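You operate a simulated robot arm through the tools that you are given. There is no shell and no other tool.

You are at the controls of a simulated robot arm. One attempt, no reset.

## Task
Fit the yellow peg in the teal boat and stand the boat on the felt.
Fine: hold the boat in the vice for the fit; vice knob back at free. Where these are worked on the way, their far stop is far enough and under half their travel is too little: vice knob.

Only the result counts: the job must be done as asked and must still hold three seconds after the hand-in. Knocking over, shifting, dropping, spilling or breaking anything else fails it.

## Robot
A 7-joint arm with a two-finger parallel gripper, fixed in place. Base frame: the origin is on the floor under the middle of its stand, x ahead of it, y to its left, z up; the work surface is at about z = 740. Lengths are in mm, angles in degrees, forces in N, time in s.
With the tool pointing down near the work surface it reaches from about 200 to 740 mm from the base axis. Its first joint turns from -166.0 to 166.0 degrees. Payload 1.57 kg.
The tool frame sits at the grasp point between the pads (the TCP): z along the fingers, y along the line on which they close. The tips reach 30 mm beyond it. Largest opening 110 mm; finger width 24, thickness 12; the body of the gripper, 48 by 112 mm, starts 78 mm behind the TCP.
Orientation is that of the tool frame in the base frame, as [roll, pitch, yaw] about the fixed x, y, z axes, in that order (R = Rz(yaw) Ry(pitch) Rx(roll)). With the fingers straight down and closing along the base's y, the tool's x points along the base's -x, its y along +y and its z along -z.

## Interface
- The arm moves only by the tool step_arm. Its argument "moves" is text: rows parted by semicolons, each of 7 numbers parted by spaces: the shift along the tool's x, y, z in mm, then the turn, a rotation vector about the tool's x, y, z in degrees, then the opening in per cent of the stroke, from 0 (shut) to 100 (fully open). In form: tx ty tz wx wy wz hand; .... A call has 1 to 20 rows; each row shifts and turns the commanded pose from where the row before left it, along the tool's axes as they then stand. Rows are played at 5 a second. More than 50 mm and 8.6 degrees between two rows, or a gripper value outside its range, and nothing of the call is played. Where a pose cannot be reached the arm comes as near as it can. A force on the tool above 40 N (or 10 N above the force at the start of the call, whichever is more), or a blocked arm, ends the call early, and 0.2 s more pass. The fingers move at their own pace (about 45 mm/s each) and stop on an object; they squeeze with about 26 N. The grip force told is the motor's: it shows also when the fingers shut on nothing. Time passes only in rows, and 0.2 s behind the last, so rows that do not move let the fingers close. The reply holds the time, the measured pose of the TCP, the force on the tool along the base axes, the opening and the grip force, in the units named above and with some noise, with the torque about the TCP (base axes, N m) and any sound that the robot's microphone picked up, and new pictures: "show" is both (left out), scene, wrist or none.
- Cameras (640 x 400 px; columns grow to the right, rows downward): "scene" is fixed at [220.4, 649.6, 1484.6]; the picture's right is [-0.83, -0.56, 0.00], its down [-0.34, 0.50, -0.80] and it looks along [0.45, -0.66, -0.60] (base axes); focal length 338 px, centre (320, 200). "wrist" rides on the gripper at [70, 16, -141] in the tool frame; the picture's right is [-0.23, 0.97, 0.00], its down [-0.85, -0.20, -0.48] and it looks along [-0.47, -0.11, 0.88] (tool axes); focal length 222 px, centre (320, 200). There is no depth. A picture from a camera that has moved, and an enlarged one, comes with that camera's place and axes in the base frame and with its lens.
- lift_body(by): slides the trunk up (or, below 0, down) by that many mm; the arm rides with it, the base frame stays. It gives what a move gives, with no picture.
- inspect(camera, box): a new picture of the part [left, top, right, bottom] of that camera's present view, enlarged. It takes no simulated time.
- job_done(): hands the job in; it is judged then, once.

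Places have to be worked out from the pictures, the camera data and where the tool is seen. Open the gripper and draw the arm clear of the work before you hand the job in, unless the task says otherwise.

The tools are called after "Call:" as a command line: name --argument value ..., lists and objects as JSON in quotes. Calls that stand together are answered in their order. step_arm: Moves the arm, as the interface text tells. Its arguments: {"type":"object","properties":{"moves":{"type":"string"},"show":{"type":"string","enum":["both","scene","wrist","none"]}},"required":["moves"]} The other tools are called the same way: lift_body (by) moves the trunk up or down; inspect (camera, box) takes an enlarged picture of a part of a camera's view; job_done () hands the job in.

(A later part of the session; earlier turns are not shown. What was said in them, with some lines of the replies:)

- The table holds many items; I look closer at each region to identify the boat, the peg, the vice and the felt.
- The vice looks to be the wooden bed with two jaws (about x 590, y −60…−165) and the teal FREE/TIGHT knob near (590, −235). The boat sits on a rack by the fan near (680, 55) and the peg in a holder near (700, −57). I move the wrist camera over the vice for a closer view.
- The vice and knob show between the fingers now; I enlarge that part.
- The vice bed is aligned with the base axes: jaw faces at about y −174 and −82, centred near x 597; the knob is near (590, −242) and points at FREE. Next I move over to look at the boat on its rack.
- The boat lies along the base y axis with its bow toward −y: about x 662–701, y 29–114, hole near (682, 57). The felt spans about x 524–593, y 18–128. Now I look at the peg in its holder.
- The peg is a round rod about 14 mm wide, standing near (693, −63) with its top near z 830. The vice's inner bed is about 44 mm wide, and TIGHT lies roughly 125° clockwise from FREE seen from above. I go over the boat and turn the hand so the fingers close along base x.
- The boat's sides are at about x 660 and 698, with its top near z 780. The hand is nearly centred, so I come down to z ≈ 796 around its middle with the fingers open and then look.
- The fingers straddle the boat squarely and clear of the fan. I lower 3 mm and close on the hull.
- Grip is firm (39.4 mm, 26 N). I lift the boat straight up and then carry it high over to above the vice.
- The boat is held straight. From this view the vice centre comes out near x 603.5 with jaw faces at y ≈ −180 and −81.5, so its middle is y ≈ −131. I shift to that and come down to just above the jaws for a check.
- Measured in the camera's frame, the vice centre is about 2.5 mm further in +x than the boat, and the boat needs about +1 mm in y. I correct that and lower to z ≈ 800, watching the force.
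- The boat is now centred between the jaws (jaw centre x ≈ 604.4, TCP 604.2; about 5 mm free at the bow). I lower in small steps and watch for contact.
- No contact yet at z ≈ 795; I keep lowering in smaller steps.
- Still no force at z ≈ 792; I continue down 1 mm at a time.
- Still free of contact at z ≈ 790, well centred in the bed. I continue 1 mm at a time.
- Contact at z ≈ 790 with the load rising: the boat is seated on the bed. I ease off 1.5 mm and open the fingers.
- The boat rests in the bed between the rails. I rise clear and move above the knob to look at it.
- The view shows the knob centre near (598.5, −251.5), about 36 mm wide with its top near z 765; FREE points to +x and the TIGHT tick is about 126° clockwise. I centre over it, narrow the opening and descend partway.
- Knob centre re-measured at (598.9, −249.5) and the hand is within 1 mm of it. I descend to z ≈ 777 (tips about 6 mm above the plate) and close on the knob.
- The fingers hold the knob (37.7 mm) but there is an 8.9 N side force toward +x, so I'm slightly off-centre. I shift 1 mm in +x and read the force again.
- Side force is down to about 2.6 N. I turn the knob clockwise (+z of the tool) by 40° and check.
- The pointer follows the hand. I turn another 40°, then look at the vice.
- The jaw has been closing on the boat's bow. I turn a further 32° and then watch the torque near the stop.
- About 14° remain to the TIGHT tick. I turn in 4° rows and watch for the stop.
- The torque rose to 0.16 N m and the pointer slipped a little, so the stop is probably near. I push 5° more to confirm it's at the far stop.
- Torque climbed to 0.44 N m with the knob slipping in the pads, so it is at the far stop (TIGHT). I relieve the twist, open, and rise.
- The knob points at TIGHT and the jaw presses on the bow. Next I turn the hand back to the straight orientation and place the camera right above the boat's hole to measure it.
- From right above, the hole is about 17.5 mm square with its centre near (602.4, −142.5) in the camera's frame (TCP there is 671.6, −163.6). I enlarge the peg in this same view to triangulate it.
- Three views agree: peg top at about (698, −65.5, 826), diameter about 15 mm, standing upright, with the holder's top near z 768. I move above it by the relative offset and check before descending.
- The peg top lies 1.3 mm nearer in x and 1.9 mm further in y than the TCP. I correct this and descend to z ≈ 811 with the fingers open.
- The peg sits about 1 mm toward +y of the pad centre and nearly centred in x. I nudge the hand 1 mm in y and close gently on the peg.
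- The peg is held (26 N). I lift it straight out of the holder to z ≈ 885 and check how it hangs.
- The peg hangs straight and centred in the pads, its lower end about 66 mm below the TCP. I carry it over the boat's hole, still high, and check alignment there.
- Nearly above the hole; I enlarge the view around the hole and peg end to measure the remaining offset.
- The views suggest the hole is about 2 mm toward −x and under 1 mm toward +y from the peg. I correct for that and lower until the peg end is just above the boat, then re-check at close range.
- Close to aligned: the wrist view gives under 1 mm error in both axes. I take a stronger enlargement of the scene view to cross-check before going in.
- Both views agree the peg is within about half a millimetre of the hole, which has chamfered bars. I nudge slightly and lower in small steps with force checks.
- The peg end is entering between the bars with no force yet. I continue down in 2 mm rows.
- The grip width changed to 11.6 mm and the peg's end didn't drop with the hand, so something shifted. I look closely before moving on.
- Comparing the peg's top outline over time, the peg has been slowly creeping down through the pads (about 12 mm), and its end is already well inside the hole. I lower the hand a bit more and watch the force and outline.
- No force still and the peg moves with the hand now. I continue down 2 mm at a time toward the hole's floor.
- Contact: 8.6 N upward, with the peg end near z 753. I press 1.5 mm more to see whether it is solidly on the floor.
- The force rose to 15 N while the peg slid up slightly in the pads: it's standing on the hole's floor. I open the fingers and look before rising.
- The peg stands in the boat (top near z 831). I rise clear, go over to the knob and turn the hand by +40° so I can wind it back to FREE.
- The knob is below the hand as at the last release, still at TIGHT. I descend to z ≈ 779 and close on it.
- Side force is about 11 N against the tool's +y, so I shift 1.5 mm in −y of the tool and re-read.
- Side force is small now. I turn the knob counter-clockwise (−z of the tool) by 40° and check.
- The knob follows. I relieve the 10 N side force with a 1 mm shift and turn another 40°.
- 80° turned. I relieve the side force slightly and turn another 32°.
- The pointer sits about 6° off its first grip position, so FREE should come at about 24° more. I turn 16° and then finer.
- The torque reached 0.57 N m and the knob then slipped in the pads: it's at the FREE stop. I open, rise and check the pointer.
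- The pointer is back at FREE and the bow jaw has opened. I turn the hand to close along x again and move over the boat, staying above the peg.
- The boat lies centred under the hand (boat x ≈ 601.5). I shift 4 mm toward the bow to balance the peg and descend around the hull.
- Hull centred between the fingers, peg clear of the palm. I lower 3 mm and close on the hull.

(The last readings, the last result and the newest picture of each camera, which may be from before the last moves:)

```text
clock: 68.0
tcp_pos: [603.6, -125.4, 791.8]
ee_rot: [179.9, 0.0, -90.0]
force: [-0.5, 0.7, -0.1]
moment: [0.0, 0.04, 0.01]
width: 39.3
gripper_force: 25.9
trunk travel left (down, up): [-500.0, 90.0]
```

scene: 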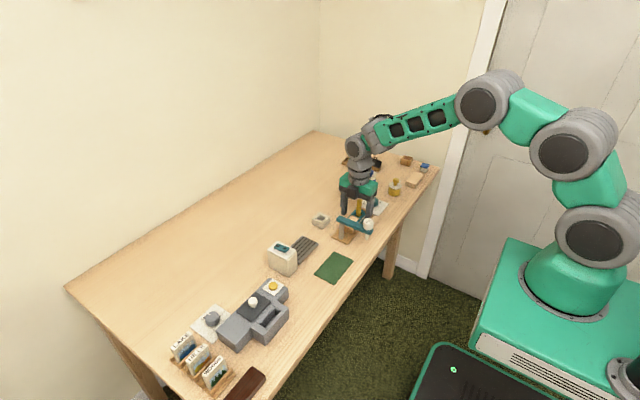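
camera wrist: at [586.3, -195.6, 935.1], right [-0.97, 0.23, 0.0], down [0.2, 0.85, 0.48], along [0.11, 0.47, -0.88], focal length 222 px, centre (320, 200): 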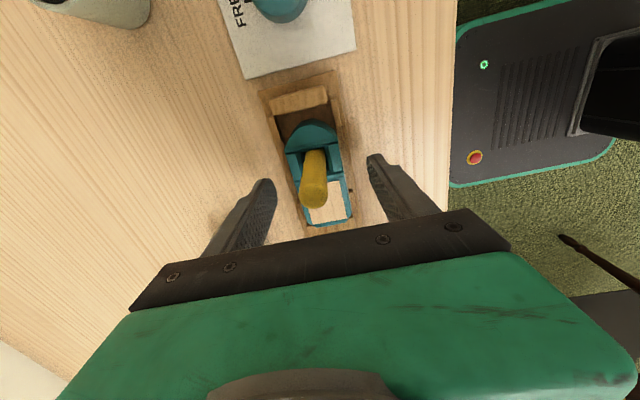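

Gripped at 39.3 mm. I lift slowly out of the vice and check that the boat comes free.

Call:
step_arm --moves "0 0 -3 0 0 0 0; 0 0 -6 0 0 0 0; 0 0 -10 0 0 0 0; 0 0 -15 0 0 0 0; 0 0 0 0 0 0 0" --show "both"

Call:
inspect --camera "scene" --box '[320, 160, 400, 245]'

Call:
inspect --camera "wrist" --box '[240, 60, 400, 240]'

```text
clock: 69.2
tcp_pos: [603.5, -125.8, 826.1]
ee_rot: [180.0, 0.1, -90.1]
force: [-0.2, -1.4, -1.5]
moment: [0.01, -0.01, 0.02]
width: 39.6
gripper_force: 26.6
trunk travel left (down, up): [-500.0, 90.0]
camera wrist: at [586.6, -195.9, 966.8], right [-0.97, 0.23, 0.0], down [0.2, 0.85, 0.48], along [0.11, 0.47, -0.88], focal length 222 px, centre (320, 200)
```

scene: 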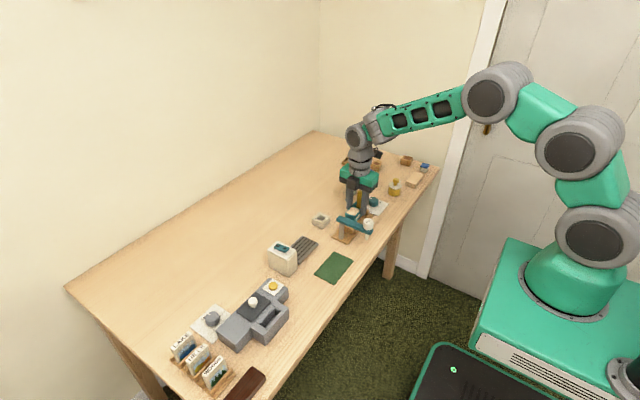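
wrist: 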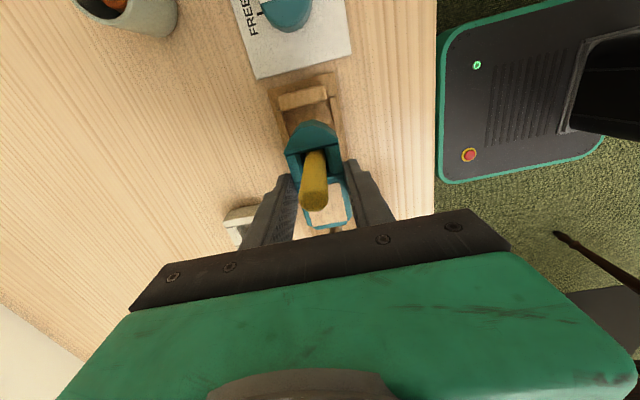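

```text
4.71 times, centred on (360, 202) of scene
camera zoom: at [220.4, 649.6, 1484.6], right [-0.83, -0.56, 0.0], down [-0.34, 0.5, -0.8], along [0.45, -0.66, -0.6], focal length 1589 px, centre (132, 188)
```

zoom: 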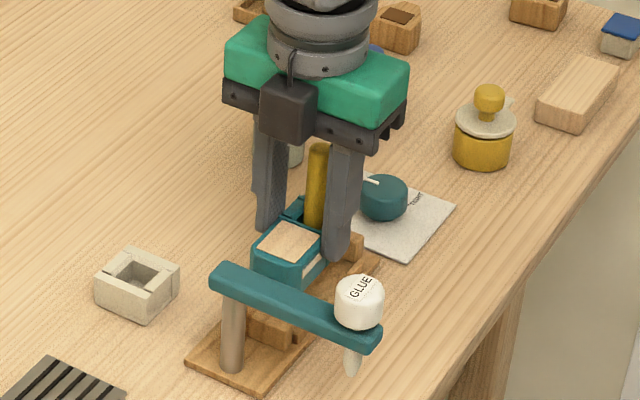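

```text
2.22 times, centred on (320, 150) of wrist
camera zoom: at [586.6, -195.9, 966.8], right [-0.97, 0.23, 0.0], down [0.2, 0.85, 0.48], along [0.11, 0.47, -0.88], focal length 494 px, centre (320, 311)
```

zoom: 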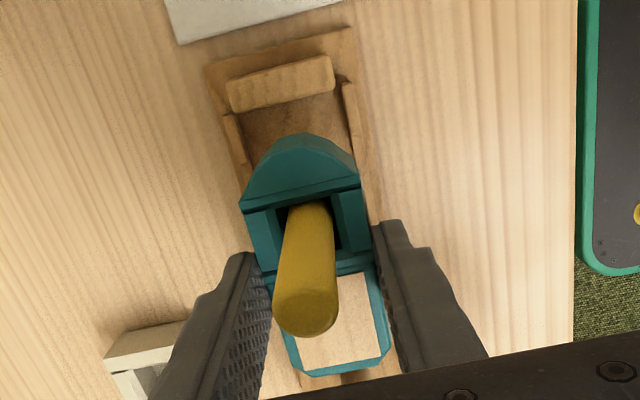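

The boat lifts cleanly and level with the peg. I go up to z ≈ 940 and carry it over the glue arm to above the felt.

Call:
step_arm --moves "0 0 -28 0 0 0 0; 0 0 -30 0 0 0 0; 0 0 -30 0 0 0 0; 0 0 -26 0 0 0 0; -33 7.5 0 0 0 0 0; -33 7.5 0 0 0 0 0; -33 7.5 0 0 0 0 0; -33 7.5 0 0 0 0 0; -33 7.5 0 0 0 0 0; -33 7.5 0 0 0 0 0; 0 0 0 0 0 0 0; 0 0 0 0 0 0 0" --show "both"

Call:
inspect --camera "wrist" --box '[240, 60, 440, 240]'

Call:
inspect --camera "scene" --box '[280, 160, 380, 290]'

```text
clock: 71.8
tcp_pos: [561.9, 73.3, 938.4]
ee_rot: [180.0, 0.1, -90.1]
force: [-0.5, -0.8, -2.0]
moment: [0.02, -0.01, 0.0]
width: 39.5
gripper_force: 25.3
trunk travel left (down, up): [-500.0, 90.0]
camera wrist: at [543.4, 2.3, 1079.6], right [-0.97, 0.23, 0.0], down [0.2, 0.85, 0.48], along [0.11, 0.47, -0.88], focal length 222 px, centre (320, 200)
```

scene: 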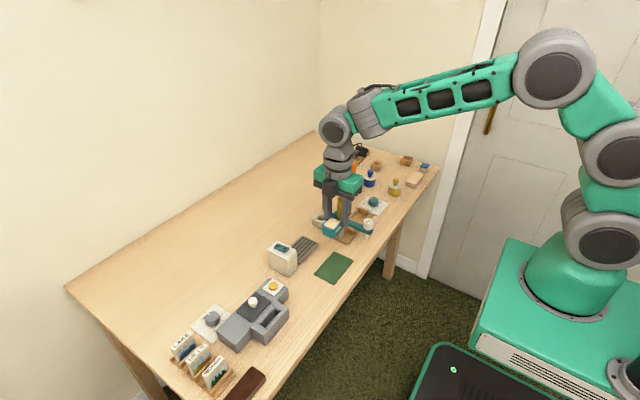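
wrist: 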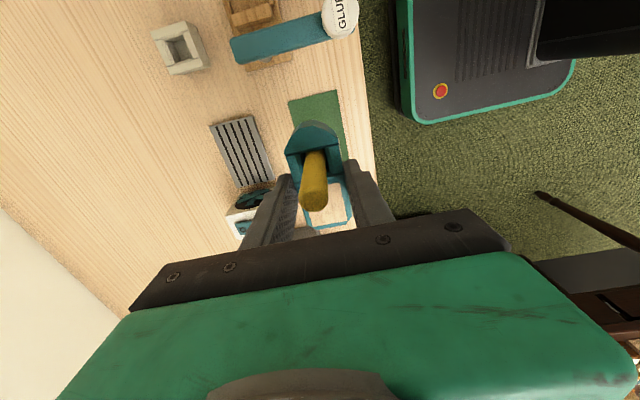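

```text
2.22 times, centred on (340, 150) of wrist
camera zoom: at [543.4, 2.3, 1079.6], right [-0.97, 0.23, 0.0], down [0.2, 0.85, 0.48], along [0.11, 0.47, -0.88], focal length 494 px, centre (276, 311)
```

zoom: 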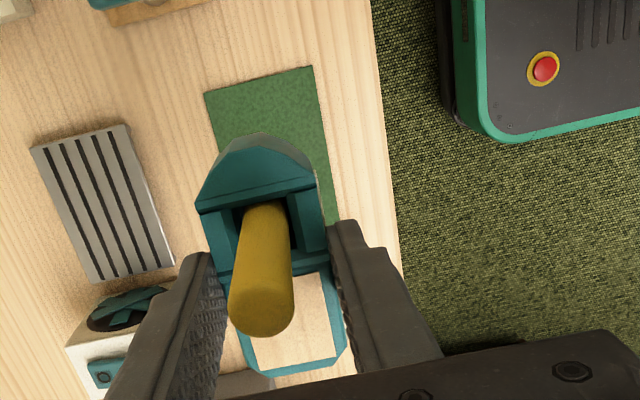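

```text
3.08 times, centred on (330, 225) of scene
camera zoom: at [220.4, 649.6, 1484.6], right [-0.83, -0.56, 0.0], down [-0.34, 0.5, -0.8], along [0.45, -0.66, -0.6], focal length 1039 px, centre (289, 123)
```

zoom: 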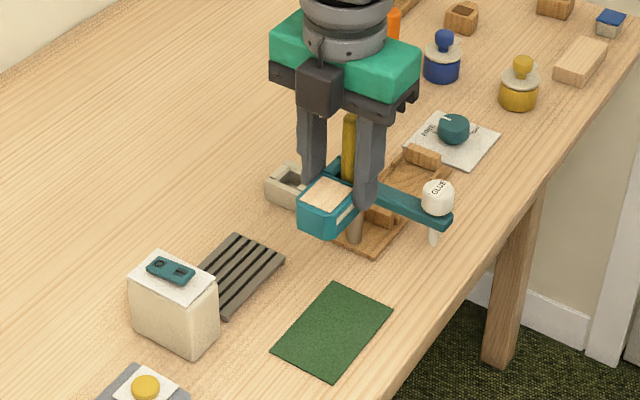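

The boat is centred over the felt (felt about x 525–593, y 20–128; TCP 559, 72). I descend to z ≈ 800 and look.

Call:
step_arm --moves "0 0 35 0 0 0 0; 0 0 35 0 0 0 0; 0 0 30 0 0 0 0; 0 0 25 0 0 0 0; 0 0 12 0 0 0 0; 0 0 0 0 0 0 0" --show "both"

Call:
inspect --camera "wrist" --box '[240, 60, 440, 240]'

Call:
inspect --camera "scene" --box '[290, 200, 370, 290]'

```text
clock: 73.2
tcp_pos: [560.8, 72.0, 803.8]
ee_rot: [-179.9, 0.0, -90.1]
force: [-0.1, -1.0, -0.6]
moment: [0.02, 0.0, 0.0]
width: 39.8
gripper_force: 25.8
trunk travel left (down, up): [-500.0, 90.0]
camera wrist: at [543.0, 1.9, 943.4], right [-0.97, 0.23, 0.0], down [0.2, 0.85, 0.48], along [0.11, 0.47, -0.88], focal length 222 px, centre (320, 200)
```

scene: 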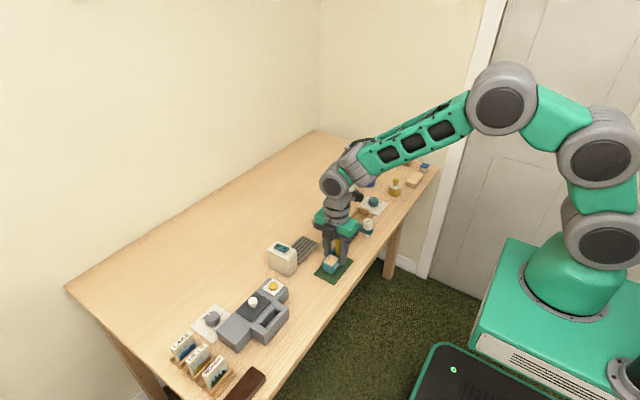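
wrist: 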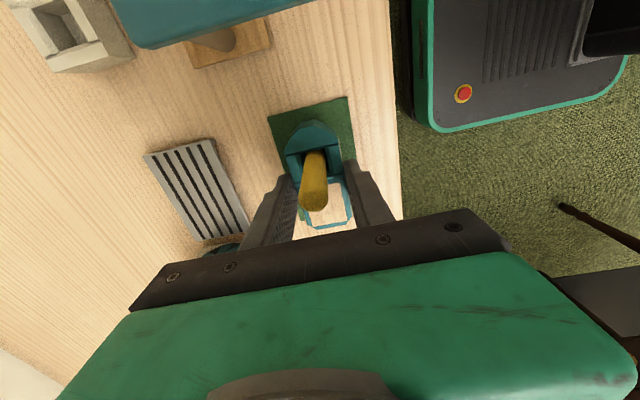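

```text
2.22 times, centred on (340, 150) of wrist
camera zoom: at [543.0, 1.9, 943.4], right [-0.97, 0.23, 0.0], down [0.2, 0.85, 0.48], along [0.11, 0.47, -0.88], focal length 494 px, centre (276, 311)
```

zoom: 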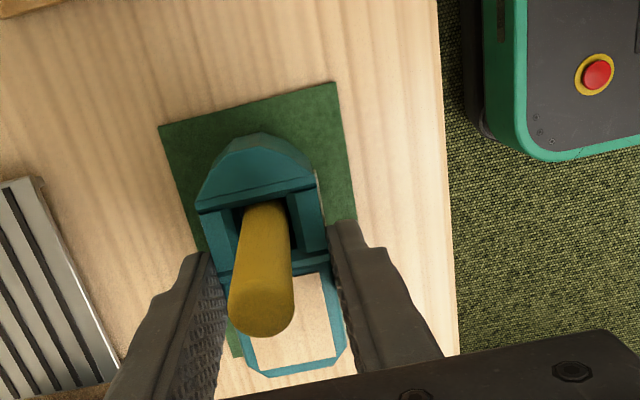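

```text
4.44 times, centred on (330, 245) of scene
camera zoom: at [220.4, 649.6, 1484.6], right [-0.83, -0.56, 0.0], down [-0.34, 0.5, -0.8], along [0.45, -0.66, -0.6], focal length 1501 px, centre (276, 0)
```

zoom: 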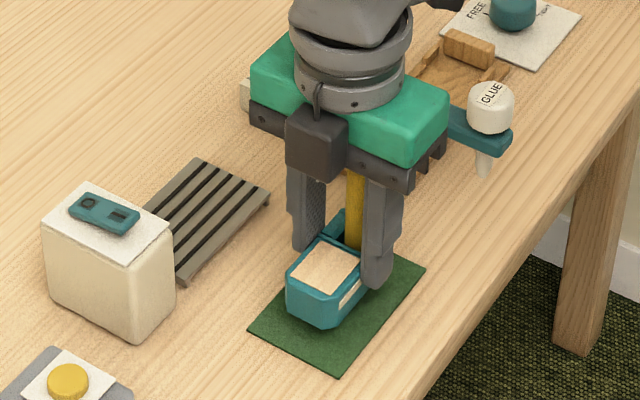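

The boat hangs centrally over the felt, about 15–18 mm above it. I lower gently until contact.

Call:
step_arm --moves "0 0 4 0 0 0 0; 0 0 4 0 0 0 0; 0 0 3 0 0 0 0; 0 0 0 0 0 0 0" --show "none"

Call:
step_arm --moves "0 0 1.5 0 0 0 0; 0 0 1.5 0 0 0 0; 0 0 0 0 0 0 0" --show "none"

```text
clock: 74.2
tcp_pos: [560.2, 70.1, 791.9]
ee_rot: [180.0, 0.0, -90.1]
force: [1.0, -0.5, -0.5]
moment: [-0.01, -0.01, 0.02]
width: 39.7
gripper_force: 26.2
trunk travel left (down, up): [-500.0, 90.0]
```

```text
clock: 75.0
tcp_pos: [559.1, 71.9, 788.6]
ee_rot: [180.0, 0.0, -90.1]
force: [0.2, -0.4, -1.2]
moment: [0.05, 0.01, 0.01]
width: 39.3
gripper_force: 26.3
trunk travel left (down, up): [-500.0, 90.0]
```

Still free at z ≈ 788.6; I continue in 1 mm steps.

Call:
step_arm --moves "0 0 1 0 0 0 0; 0 0 1 0 0 0 0; 0 0 0 0 0 0 0" --show "none"

Call:
step_arm --moves "0 0 1 0 0 0 0; 0 0 0 0 0 0 0" --show "none"

```text
clock: 75.8
tcp_pos: [560.4, 70.8, 786.1]
ee_rot: [-180.0, 0.1, -90.1]
force: [0.2, -0.1, -0.5]
moment: [-0.04, -0.03, 0.01]
width: 39.3
gripper_force: 25.6
trunk travel left (down, up): [-500.0, 90.0]
```

```text
clock: 76.4
tcp_pos: [559.7, 71.5, 786.5]
ee_rot: [-180.0, 0.0, -90.1]
force: [-1.8, -2.7, 6.5]
moment: [-0.1, 0.16, 0.02]
width: 39.4
gripper_force: 26.7
trunk travel left (down, up): [-500.0, 90.0]
```

Contact at z ≈ 786 (6.5 N): the boat stands on the felt. I open the fingers gradually and check.

Call:
step_arm --moves "0 0 -0.5 0 0 0 0; 0 0 0 0 0 0 38; 0 0 0 0 0 0 45; 0 0 0 0 0 0 60; 0 0 0 0 0 0 75; 0 0 0 0 0 0 75" --show "both"

Call:
inspect --camera "wrist" --box '[240, 60, 440, 240]'

Call:
inspect --camera "scene" --box '[290, 210, 370, 290]'

```text
clock: 77.8
tcp_pos: [558.5, 71.7, 786.9]
ee_rot: [179.9, 0.0, -90.1]
force: [0.4, 1.3, -0.4]
moment: [0.0, 0.0, 0.02]
width: 82.4
gripper_force: 0.1
trunk travel left (down, up): [-500.0, 90.0]
camera wrist: at [541.9, 1.6, 927.3], right [-0.97, 0.23, 0.0], down [0.2, 0.85, 0.48], along [0.11, 0.47, -0.88], focal length 222 px, centre (320, 200)
```

scene: 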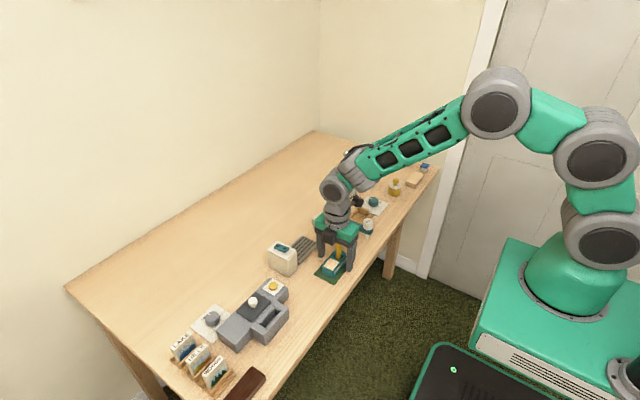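
wrist: 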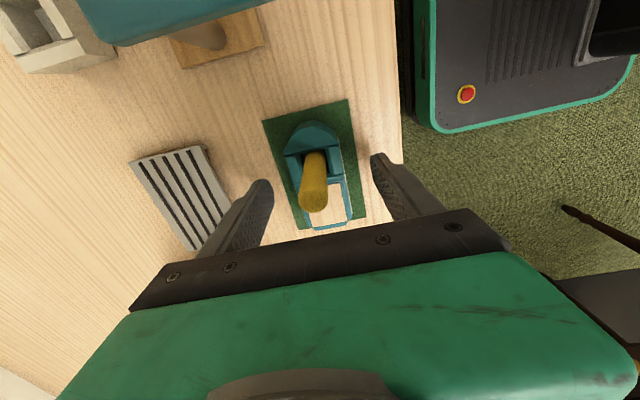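

```text
2.22 times, centred on (340, 150) of wrist
camera zoom: at [541.9, 1.6, 927.3], right [-0.97, 0.23, 0.0], down [0.2, 0.85, 0.48], along [0.11, 0.47, -0.88], focal length 494 px, centre (276, 311)
```

zoom: 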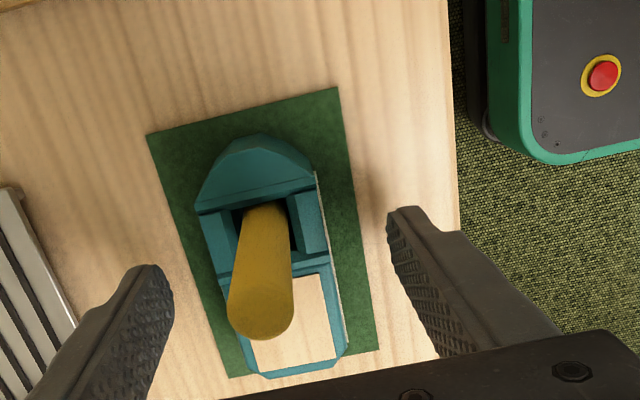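

```text
5.00 times, centred on (330, 250) of scene
camera zoom: at [220.4, 649.6, 1484.6], right [-0.83, -0.56, 0.0], down [-0.34, 0.5, -0.8], along [0.45, -0.66, -0.6], focal length 1688 px, centre (270, -50)
```

zoom: 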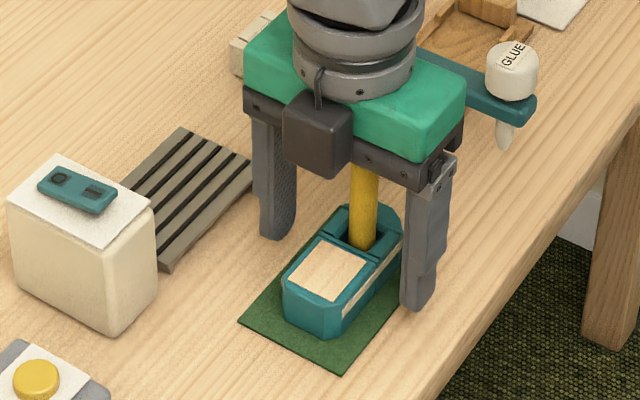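

The boat stands on the felt with the peg in it. I rise straight up, draw the arm away and take a last look.

Call:
step_arm --moves "0 0 -10 0 0 0 75; 0 0 -25 0 0 0 75; 0 0 -40 0 0 0 75; 0 0 -45 0 0 0 75; 0 0 -45 0 0 0 75; 45 10 -5 0 0 0 75; 45 10 0 0 0 0 75; 45 10 0 0 0 0 75; 45 10 0 0 0 0 75; 0 0 0 0 0 0 75; 0 0 0 0 0 0 75" --show "both"

Call:
inspect --camera "scene" --box '[280, 180, 400, 290]'

Call:
inspect --camera "scene" --box '[310, 225, 360, 285]'

Call:
inspect --camera "scene" --box '[340, 185, 395, 235]'

```text
clock: 80.2
tcp_pos: [517.1, -107.1, 955.1]
ee_rot: [180.0, 0.0, -90.0]
force: [0.3, 0.4, 0.3]
moment: [-0.02, 0.01, 0.01]
width: 82.5
gripper_force: 0.1
trunk travel left (down, up): [-500.0, 90.0]
camera wrist: at [500.9, -177.5, 1096.9], right [-0.97, 0.23, 0.0], down [0.2, 0.85, 0.48], along [0.11, 0.47, -0.88], focal length 222 px, centre (320, 200)
```

scene: 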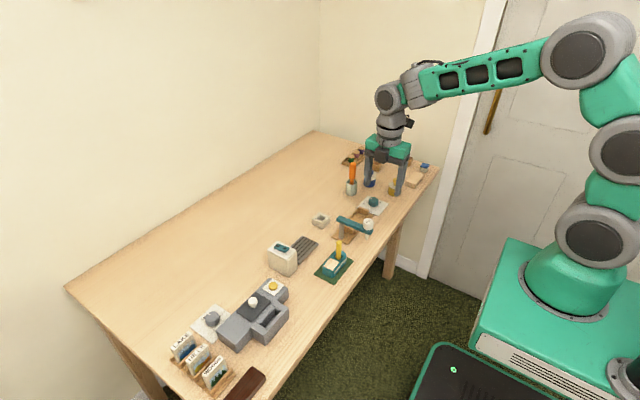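
wrist: 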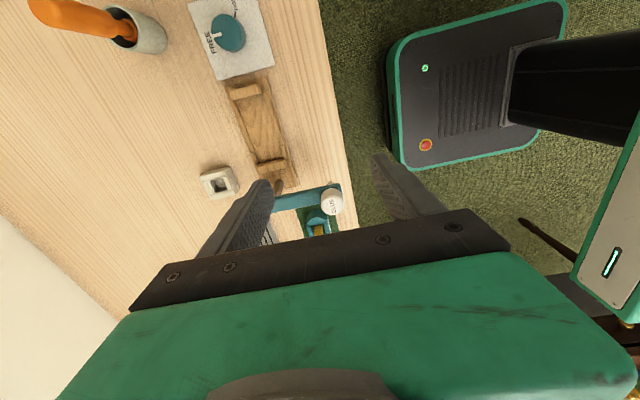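

```text
3.64 times, centred on (340, 235) of scene
camera zoom: at [220.4, 649.6, 1484.6], right [-0.83, -0.56, 0.0], down [-0.34, 0.5, -0.8], along [0.45, -0.66, -0.6], focal length 1228 px, centre (247, 73)
```

zoom: 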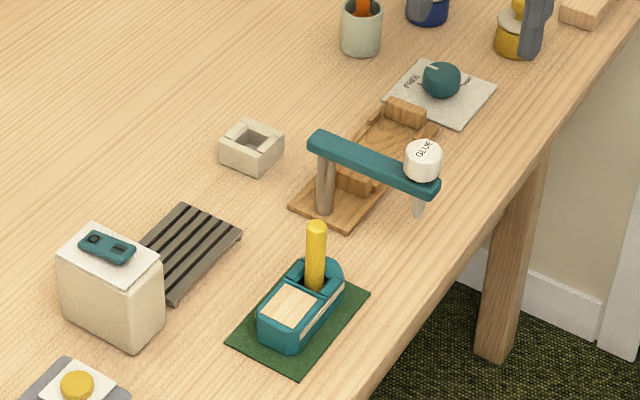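

```text
6.67 times, centred on (335, 255) of scene
camera zoom: at [220.4, 649.6, 1484.6], right [-0.83, -0.56, 0.0], down [-0.34, 0.5, -0.8], along [0.45, -0.66, -0.6], focal length 2251 px, centre (220, -167)
```

zoom: 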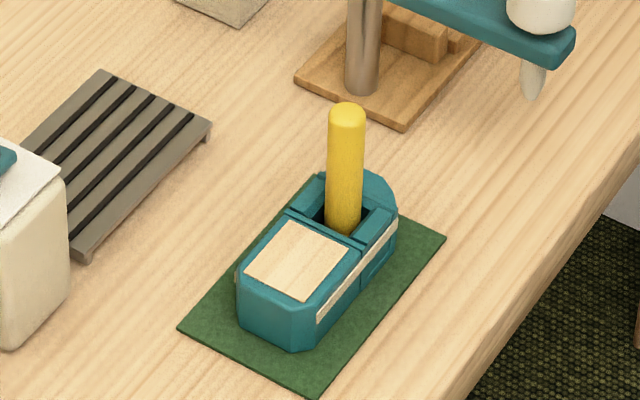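

```text
8.00 times, centred on (368, 210) of scene
camera zoom: at [220.4, 649.6, 1484.6], right [-0.83, -0.56, 0.0], down [-0.34, 0.5, -0.8], along [0.45, -0.66, -0.6], focal length 2702 px, centre (-60, 120)
```

zoom: 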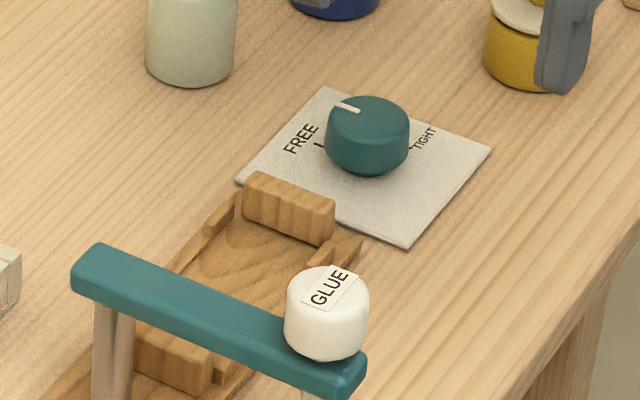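

The boat with its peg stands on the felt, the knob is at FREE, nothing else has moved, and the arm is clear with the gripper open. I hand in the job.

Call:
job_done

```text
The job is handed in.
```

The yellow peg is in the teal boat, and the boat is standing upright in the middle of the felt. I've handed the job in; no verdict came back.

- **Fit:** I clamped the boat in the vice with the knob turned to its TIGHT stop, then lowered the peg until it rested on the floor of the hole. The fit is loose, and the peg leaned by about 2° when I let go of it.
- **Vice knob:** I turned it back to its FREE stop before lifting the boat out. The last picture shows the pointer at FREE.
- **Everything else:** In the last pictures nothing else looks shifted or knocked over. The gripper is open and the arm is clear of the work.
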